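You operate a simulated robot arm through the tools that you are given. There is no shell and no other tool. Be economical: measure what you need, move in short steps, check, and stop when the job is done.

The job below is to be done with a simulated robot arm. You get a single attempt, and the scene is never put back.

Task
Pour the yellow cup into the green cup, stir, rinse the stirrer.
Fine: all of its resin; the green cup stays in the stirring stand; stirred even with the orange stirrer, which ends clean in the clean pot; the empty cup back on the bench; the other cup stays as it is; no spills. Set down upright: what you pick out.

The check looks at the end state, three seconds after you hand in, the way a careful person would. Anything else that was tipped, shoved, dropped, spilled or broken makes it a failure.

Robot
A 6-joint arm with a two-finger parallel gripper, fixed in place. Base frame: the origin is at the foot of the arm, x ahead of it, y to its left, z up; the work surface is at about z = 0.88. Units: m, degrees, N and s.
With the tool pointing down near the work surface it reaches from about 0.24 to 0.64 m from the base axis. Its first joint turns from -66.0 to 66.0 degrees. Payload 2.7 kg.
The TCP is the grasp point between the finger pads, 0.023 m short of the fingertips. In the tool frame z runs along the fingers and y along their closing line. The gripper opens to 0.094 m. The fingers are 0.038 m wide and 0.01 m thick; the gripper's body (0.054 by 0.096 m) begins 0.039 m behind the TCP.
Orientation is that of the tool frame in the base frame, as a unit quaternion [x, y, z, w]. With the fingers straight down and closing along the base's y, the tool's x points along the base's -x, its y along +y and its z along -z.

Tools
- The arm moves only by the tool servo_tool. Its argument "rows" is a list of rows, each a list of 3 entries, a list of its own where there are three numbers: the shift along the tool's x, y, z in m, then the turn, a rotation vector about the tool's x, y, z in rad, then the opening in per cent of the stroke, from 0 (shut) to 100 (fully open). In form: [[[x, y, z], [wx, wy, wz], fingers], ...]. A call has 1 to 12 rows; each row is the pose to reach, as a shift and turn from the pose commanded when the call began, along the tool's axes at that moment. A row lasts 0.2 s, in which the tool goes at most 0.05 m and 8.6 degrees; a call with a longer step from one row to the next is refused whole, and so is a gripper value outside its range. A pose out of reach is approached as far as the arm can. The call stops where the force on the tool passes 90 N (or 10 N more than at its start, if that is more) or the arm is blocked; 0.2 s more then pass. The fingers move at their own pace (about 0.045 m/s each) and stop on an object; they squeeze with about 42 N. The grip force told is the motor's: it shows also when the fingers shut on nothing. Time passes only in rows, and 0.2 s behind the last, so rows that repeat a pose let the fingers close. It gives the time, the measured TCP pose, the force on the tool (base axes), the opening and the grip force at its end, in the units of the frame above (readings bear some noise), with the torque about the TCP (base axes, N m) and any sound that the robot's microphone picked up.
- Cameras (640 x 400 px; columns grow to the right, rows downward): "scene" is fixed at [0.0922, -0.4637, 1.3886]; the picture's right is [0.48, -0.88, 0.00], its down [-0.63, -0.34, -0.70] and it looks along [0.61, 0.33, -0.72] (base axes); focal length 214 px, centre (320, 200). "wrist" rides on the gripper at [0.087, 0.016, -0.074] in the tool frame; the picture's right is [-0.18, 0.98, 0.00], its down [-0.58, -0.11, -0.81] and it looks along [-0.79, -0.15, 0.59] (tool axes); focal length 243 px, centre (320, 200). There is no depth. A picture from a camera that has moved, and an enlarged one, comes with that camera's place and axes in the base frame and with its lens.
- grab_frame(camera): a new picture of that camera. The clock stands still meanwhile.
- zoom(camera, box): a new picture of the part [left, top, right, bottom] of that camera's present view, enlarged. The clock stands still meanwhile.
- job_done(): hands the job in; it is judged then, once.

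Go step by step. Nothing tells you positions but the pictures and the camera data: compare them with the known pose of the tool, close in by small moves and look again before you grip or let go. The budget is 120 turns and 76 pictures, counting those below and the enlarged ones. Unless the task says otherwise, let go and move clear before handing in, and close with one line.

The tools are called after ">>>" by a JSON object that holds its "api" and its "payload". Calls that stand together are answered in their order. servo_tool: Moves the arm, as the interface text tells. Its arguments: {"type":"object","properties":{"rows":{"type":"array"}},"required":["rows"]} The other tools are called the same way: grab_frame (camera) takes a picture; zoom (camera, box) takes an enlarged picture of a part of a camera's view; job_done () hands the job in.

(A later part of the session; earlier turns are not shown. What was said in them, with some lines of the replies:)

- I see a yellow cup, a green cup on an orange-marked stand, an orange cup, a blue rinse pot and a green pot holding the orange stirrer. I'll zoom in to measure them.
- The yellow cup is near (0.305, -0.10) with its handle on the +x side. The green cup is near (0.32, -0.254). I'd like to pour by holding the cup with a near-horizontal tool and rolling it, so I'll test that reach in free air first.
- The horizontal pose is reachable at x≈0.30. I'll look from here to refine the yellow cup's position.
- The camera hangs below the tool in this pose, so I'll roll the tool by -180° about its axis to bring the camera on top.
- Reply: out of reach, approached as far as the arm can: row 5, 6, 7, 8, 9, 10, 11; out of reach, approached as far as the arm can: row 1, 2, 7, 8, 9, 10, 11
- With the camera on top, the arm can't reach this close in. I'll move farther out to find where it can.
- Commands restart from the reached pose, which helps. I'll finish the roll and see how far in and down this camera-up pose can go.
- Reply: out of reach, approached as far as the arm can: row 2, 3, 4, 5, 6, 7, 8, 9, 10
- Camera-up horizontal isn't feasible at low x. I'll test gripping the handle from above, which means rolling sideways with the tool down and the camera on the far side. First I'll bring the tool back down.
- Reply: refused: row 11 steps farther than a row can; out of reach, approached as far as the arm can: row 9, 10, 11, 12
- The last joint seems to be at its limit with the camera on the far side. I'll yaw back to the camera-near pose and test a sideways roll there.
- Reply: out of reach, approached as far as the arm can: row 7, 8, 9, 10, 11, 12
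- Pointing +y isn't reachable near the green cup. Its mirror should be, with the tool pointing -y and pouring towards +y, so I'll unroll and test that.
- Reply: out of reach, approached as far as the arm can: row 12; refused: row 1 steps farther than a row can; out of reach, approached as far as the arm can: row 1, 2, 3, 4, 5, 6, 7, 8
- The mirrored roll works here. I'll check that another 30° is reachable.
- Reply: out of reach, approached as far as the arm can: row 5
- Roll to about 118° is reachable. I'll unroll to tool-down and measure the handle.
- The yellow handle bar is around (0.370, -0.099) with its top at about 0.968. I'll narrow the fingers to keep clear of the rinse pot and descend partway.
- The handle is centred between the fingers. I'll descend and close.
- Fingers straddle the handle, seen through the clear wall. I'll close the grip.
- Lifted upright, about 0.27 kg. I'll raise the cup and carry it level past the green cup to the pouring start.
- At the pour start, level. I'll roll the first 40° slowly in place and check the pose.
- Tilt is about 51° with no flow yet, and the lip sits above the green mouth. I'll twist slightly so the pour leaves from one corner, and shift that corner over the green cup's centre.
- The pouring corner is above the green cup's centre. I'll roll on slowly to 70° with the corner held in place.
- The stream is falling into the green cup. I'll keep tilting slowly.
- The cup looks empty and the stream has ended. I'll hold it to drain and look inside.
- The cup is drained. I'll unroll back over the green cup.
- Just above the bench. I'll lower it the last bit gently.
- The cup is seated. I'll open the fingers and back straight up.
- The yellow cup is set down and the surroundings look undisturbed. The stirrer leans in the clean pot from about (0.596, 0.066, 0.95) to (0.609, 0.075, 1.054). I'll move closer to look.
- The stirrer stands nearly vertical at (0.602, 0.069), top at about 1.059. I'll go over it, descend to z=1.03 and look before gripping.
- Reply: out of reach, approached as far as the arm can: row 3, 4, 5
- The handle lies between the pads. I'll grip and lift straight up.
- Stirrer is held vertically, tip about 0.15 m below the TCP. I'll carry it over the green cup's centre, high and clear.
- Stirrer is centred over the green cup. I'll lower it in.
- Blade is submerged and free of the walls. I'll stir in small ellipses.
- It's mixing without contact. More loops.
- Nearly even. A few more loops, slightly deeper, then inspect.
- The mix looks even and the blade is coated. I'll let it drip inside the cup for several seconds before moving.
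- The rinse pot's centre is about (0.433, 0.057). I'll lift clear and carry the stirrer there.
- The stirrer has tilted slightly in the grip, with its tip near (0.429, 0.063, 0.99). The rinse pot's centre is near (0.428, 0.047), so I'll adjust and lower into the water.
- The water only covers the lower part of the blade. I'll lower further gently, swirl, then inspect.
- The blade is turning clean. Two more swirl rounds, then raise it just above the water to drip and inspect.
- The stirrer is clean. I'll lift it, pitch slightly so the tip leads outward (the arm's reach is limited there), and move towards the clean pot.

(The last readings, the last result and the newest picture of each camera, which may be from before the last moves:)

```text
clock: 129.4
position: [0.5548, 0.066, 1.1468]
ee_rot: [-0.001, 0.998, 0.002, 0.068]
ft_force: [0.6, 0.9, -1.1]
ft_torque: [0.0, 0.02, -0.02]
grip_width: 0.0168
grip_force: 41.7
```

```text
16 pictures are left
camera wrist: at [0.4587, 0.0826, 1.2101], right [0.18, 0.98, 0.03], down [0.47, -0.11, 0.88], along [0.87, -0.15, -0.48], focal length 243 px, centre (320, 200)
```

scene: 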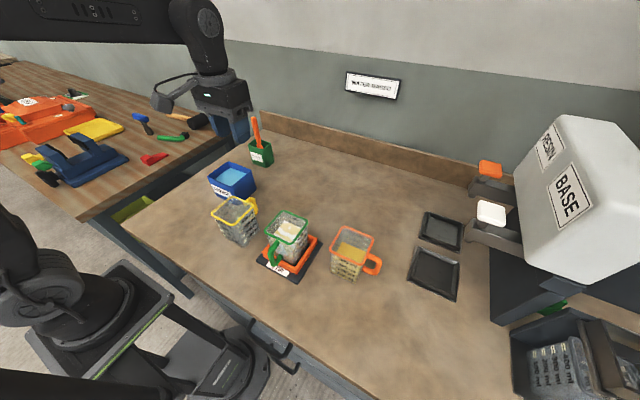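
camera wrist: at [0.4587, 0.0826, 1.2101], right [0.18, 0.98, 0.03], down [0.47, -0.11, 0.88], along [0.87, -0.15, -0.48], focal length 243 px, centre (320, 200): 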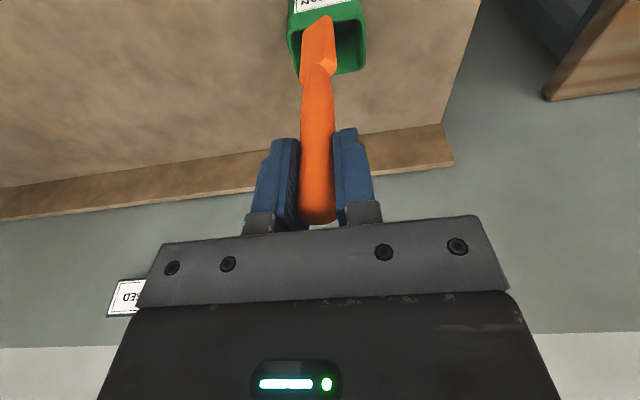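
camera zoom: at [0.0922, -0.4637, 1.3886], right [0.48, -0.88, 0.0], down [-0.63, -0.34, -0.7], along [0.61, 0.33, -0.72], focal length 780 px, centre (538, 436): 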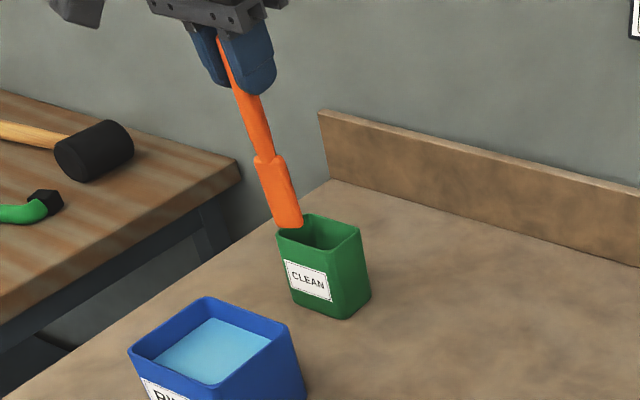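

Tip is at about (0.569, 0.070, 0.983). I'll move 38 mm outward so it's over the pot's middle.

>>> {"api": "servo_tool", "payload": {"rows": [[[-0.0125, 0, 0.0018], [0, 0, 0], 0], [[-0.025, 0.001, 0.0035], [0, 0, 0], 0], [[-0.0376, 0.001, 0.0053], [0, 0, 0], 0], [[-0.0376, 0.001, 0.0053], [0, 0, 0], 0]]}}

>>> {"api": "zoom", "payload": {"camera": "scene", "box": [220, 90, 300, 180]}}

>>> {"api": "zoom", "payload": {"camera": "wrist", "box": [220, 0, 420, 125]}}

```text
clock: 130.4
position: [0.5924, 0.0682, 1.148]
ee_rot: [0.0, 0.998, 0.003, 0.068]
ft_force: [-1.2, -0.5, -0.3]
ft_torque: [0.0, 0.01, 0.0]
grip_width: 0.0168
grip_force: 42.1
```

```text
4.44 times, centred on (260, 135) of scene
camera zoom: at [0.0922, -0.4637, 1.3886], right [0.48, -0.88, 0.0], down [-0.63, -0.34, -0.7], along [0.61, 0.33, -0.72], focal length 953 px, centre (587, 489)
```

zoom: 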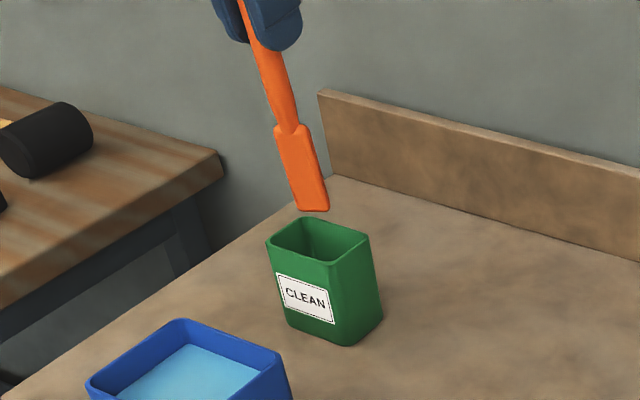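

```text
3.20 times, centred on (320, 62) of wrist
camera zoom: at [0.4973, 0.0845, 1.2095], right [0.18, 0.98, 0.03], down [0.47, -0.11, 0.88], along [0.87, -0.15, -0.48], focal length 776 px, centre (320, 640)
```

zoom: 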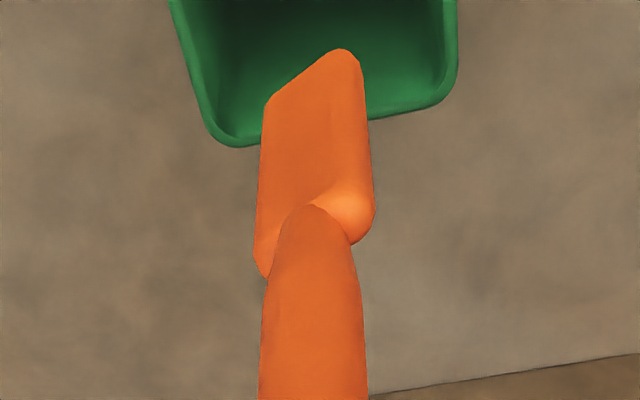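

The tip is above the opening. I'll descend while straightening the stirrer.

>>> {"api": "servo_tool", "payload": {"rows": [[[0.002, 0, 0.015], [0, 0, 0], 0], [[0.004, 0, 0.03], [0, 0, 0], 0], [[0.005, 0, 0.045], [0, 0.015, 0], 0], [[0.004, 0, 0.06], [0, 0.035, 0], 0], [[0.002, 0, 0.075], [0, 0.06, 0], 0], [[0.0003, 0, 0.088], [0, 0.085, 0], 0], [[0.0003, 0, 0.088], [0, 0.085, 0], 0]]}}

>>> {"api": "zoom", "payload": {"camera": "scene", "box": [220, 90, 300, 180]}}

>>> {"api": "grab_frame", "payload": {"camera": "wrist"}}

```text
clock: 132.0
position: [0.6053, 0.065, 1.0611]
ee_rot: [0.0, 1.0, 0.002, 0.025]
ft_force: [0.0, -0.2, -0.1]
ft_torque: [0.02, 0.0, 0.02]
grip_width: 0.0166
grip_force: 42.4
```

```text
4.44 times, centred on (260, 135) of scene
camera zoom: at [0.0922, -0.4637, 1.3886], right [0.48, -0.88, 0.0], down [-0.63, -0.34, -0.7], along [0.61, 0.33, -0.72], focal length 953 px, centre (587, 489)
```

zoom: 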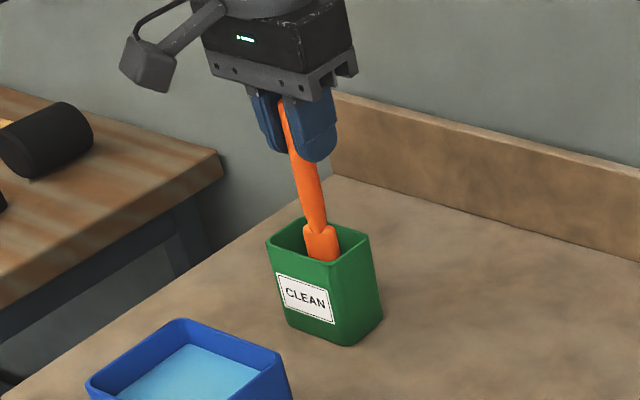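

```text
12 pictures are left
camera wrist: at [0.5151, 0.0837, 1.1307], right [0.18, 0.98, 0.01], down [0.54, -0.11, 0.83], along [0.82, -0.15, -0.55], focal length 243 px, centre (320, 200)
```

wrist: 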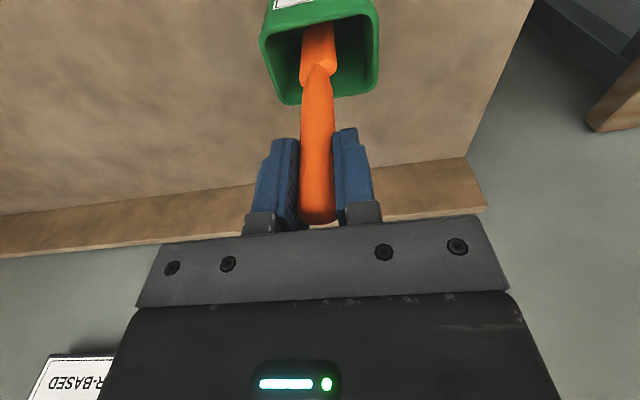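

It's inside the pot, nearly upright. I'll lower in small steps, feeling for the floor.

>>> {"api": "servo_tool", "payload": {"rows": [[[0, 0, 0.003], [0, 0, 0], 0], [[0, 0, 0.006], [0, 0, 0], 0], [[0, 0, 0.008], [0, 0, 0], 0], [[0, 0, 0.008], [0, 0, 0], 0]]}}

>>> {"api": "servo_tool", "payload": {"rows": [[[0, 0, 0.002], [0, 0, 0], 0], [[0, 0, 0.004], [0, 0, 0], 0], [[0, 0, 0.004], [0, 0, 0], 0]]}}

```text
clock: 133.0
position: [0.605, 0.0659, 1.0548]
ee_rot: [0.001, 1.0, 0.001, 0.026]
ft_force: [0.5, -0.4, -0.1]
ft_torque: [0.0, 0.04, -0.04]
grip_width: 0.0167
grip_force: 41.5
```

```text
clock: 133.8
position: [0.6062, 0.0662, 1.0502]
ee_rot: [0.0, 1.0, 0.002, 0.025]
ft_force: [0.6, 0.0, 0.1]
ft_torque: [-0.03, -0.01, 0.0]
grip_width: 0.0167
grip_force: 41.6
```

>>> {"api": "servo_tool", "payload": {"rows": [[[0, 0, 0.002], [0, 0, 0], 0], [[0, 0, 0.004], [0, 0, 0], 0], [[0, 0, 0.004], [0, 0, 0], 0]]}}

>>> {"api": "servo_tool", "payload": {"rows": [[[0, 0, 0.002], [0, 0, 0], 0], [[0, 0, 0.003], [0, 0, 0], 0], [[0, 0, 0.003], [0, 0, 0], 0]]}}

>>> {"api": "zoom", "payload": {"camera": "scene", "box": [220, 90, 300, 180]}}

```text
clock: 134.6
position: [0.6053, 0.0668, 1.0444]
ee_rot: [0.0, 1.0, 0.002, 0.026]
ft_force: [-0.3, 0.6, -0.7]
ft_torque: [-0.02, -0.03, -0.02]
grip_width: 0.0165
grip_force: 42.0
```

```text
clock: 135.4
position: [0.6064, 0.0664, 1.0447]
ee_rot: [-0.001, 1.0, 0.003, 0.026]
ft_force: [-1.8, -0.1, 4.5]
ft_torque: [0.02, 0.3, 0.01]
grip_width: 0.0164
grip_force: 42.2
```

```text
4.44 times, centred on (260, 135) of scene
camera zoom: at [0.092, -0.4637, 1.3886], right [0.48, -0.88, 0.0], down [-0.63, -0.34, -0.7], along [0.61, 0.33, -0.72], focal length 953 px, centre (587, 489)
```

zoom: 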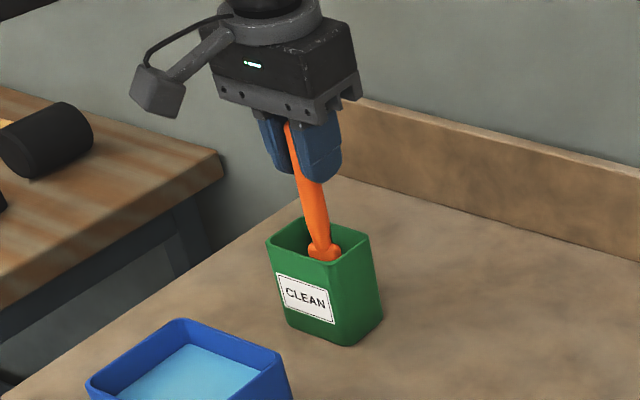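

The stirrer rests on the pot floor. I'll ease off, open and withdraw.

>>> {"api": "servo_tool", "payload": {"rows": [[[0, 0, -0.002], [0, 0, 0], 0], [[0, 0, -0.002], [0, 0, 0], 30], [[0, 0, -0.002], [0, 0, 0], 50], [[0, 0, -0.002], [0, 0, 0], 60], [[0, 0, -0.002], [0, 0, 0], 60], [[0, 0, -0.002], [0, 0, 0], 60]]}}

>>> {"api": "servo_tool", "payload": {"rows": [[[0, 0, -0.02], [0, 0, 0], 60], [[0, 0, -0.04], [0, 0, 0], 60], [[0.01, 0, -0.065], [0, 0, 0], 60], [[0.03, 0, -0.095], [0, 0, 0], 60], [[0.06, 0, -0.12], [0, 0, 0], 60], [[0.1, 0, -0.13], [0, 0, 0], 60], [[0.14, 0, -0.14], [0, 0, 0], 60], [[0.18, 0, -0.16], [0, 0, 0], 60], [[0.21, 0, -0.2], [0, 0, 0], 60]]}}

>>> {"api": "zoom", "payload": {"camera": "scene", "box": [180, 90, 420, 300]}}

>>> {"api": "grab_frame", "payload": {"camera": "wrist"}}

```text
clock: 136.8
position: [0.6052, 0.0661, 1.0442]
ee_rot: [0.001, 1.0, 0.002, 0.026]
ft_force: [0.0, 0.7, 0.4]
ft_torque: [0.01, 0.0, 0.04]
grip_width: 0.0563
grip_force: 0.1
```

```text
clock: 138.8
position: [0.3817, 0.0662, 1.2345]
ee_rot: [0.0, 1.0, 0.001, 0.025]
ft_force: [-1.2, -0.2, -0.1]
ft_torque: [0.01, -0.02, 0.03]
grip_width: 0.0563
grip_force: 0.1
```

```text
1.90 times, centred on (300, 195) of scene
camera zoom: at [0.0922, -0.4637, 1.3886], right [0.48, -0.88, 0.0], down [-0.63, -0.34, -0.7], along [0.61, 0.33, -0.72], focal length 408 px, centre (358, 210)
```

zoom: 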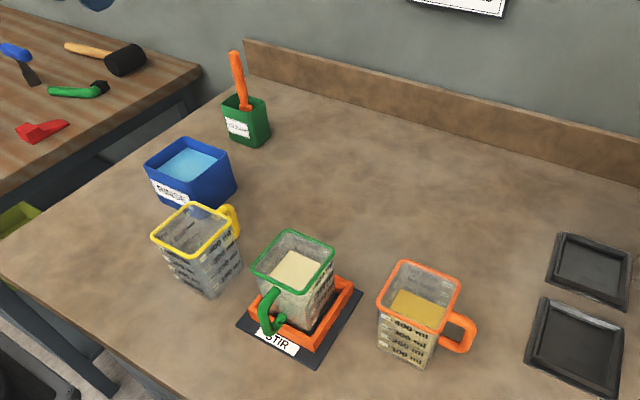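

```text
9 pictures are left
camera wrist: at [0.2926, 0.0821, 1.3046], right [0.18, 0.98, 0.01], down [0.54, -0.11, 0.83], along [0.82, -0.15, -0.55], focal length 243 px, centre (320, 200)
```

wrist: 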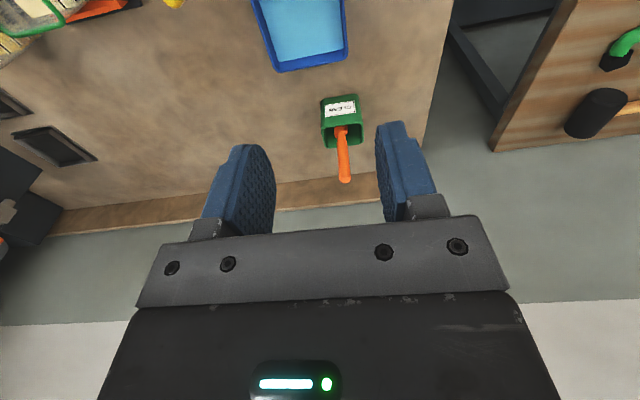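

All pieces look in place. I'll take close-ups of the cups and bench to check for evenness and spills.

>>> {"api": "zoom", "payload": {"camera": "scene", "box": [200, 185, 330, 285]}}

>>> {"api": "zoom", "payload": {"camera": "scene", "box": [200, 100, 300, 200]}}

```text
4.00 times, centred on (265, 235) of scene
camera zoom: at [0.0922, -0.4637, 1.3886], right [0.48, -0.88, 0.0], down [-0.63, -0.34, -0.7], along [0.61, 0.33, -0.72], focal length 858 px, centre (540, 60)
```

zoom: 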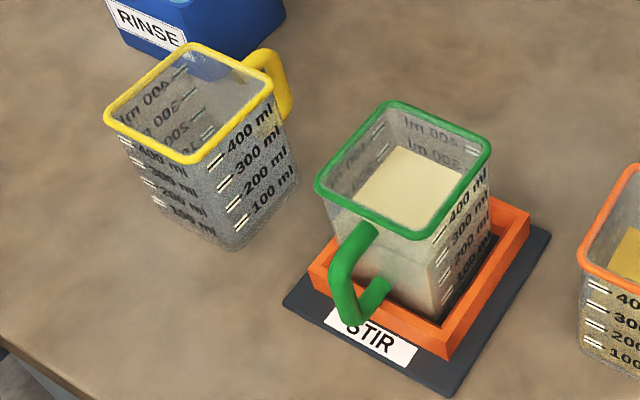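

```text
4.00 times, centred on (250, 150) of scene
camera zoom: at [0.0922, -0.4637, 1.3886], right [0.48, -0.88, 0.0], down [-0.63, -0.34, -0.7], along [0.61, 0.33, -0.72], focal length 858 px, centre (600, 400)
```

zoom: 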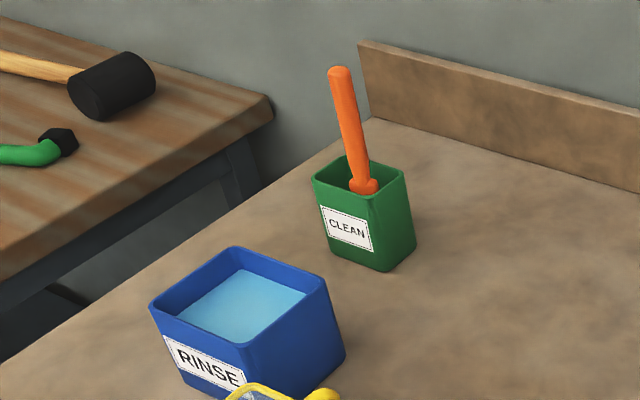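

The mix is even, the yellow cup is empty and upright, the clean stirrer stands in its pot, and I see no spills. I'm handing in.

>>> {"api": "job_done", "payload": {}}

```text
The job is handed in.
```

I poured the yellow cup into the green one and stirred it even. The rinsed stirrer is in the clean pot, the empty cup is back on the bench, and I saw no spills.
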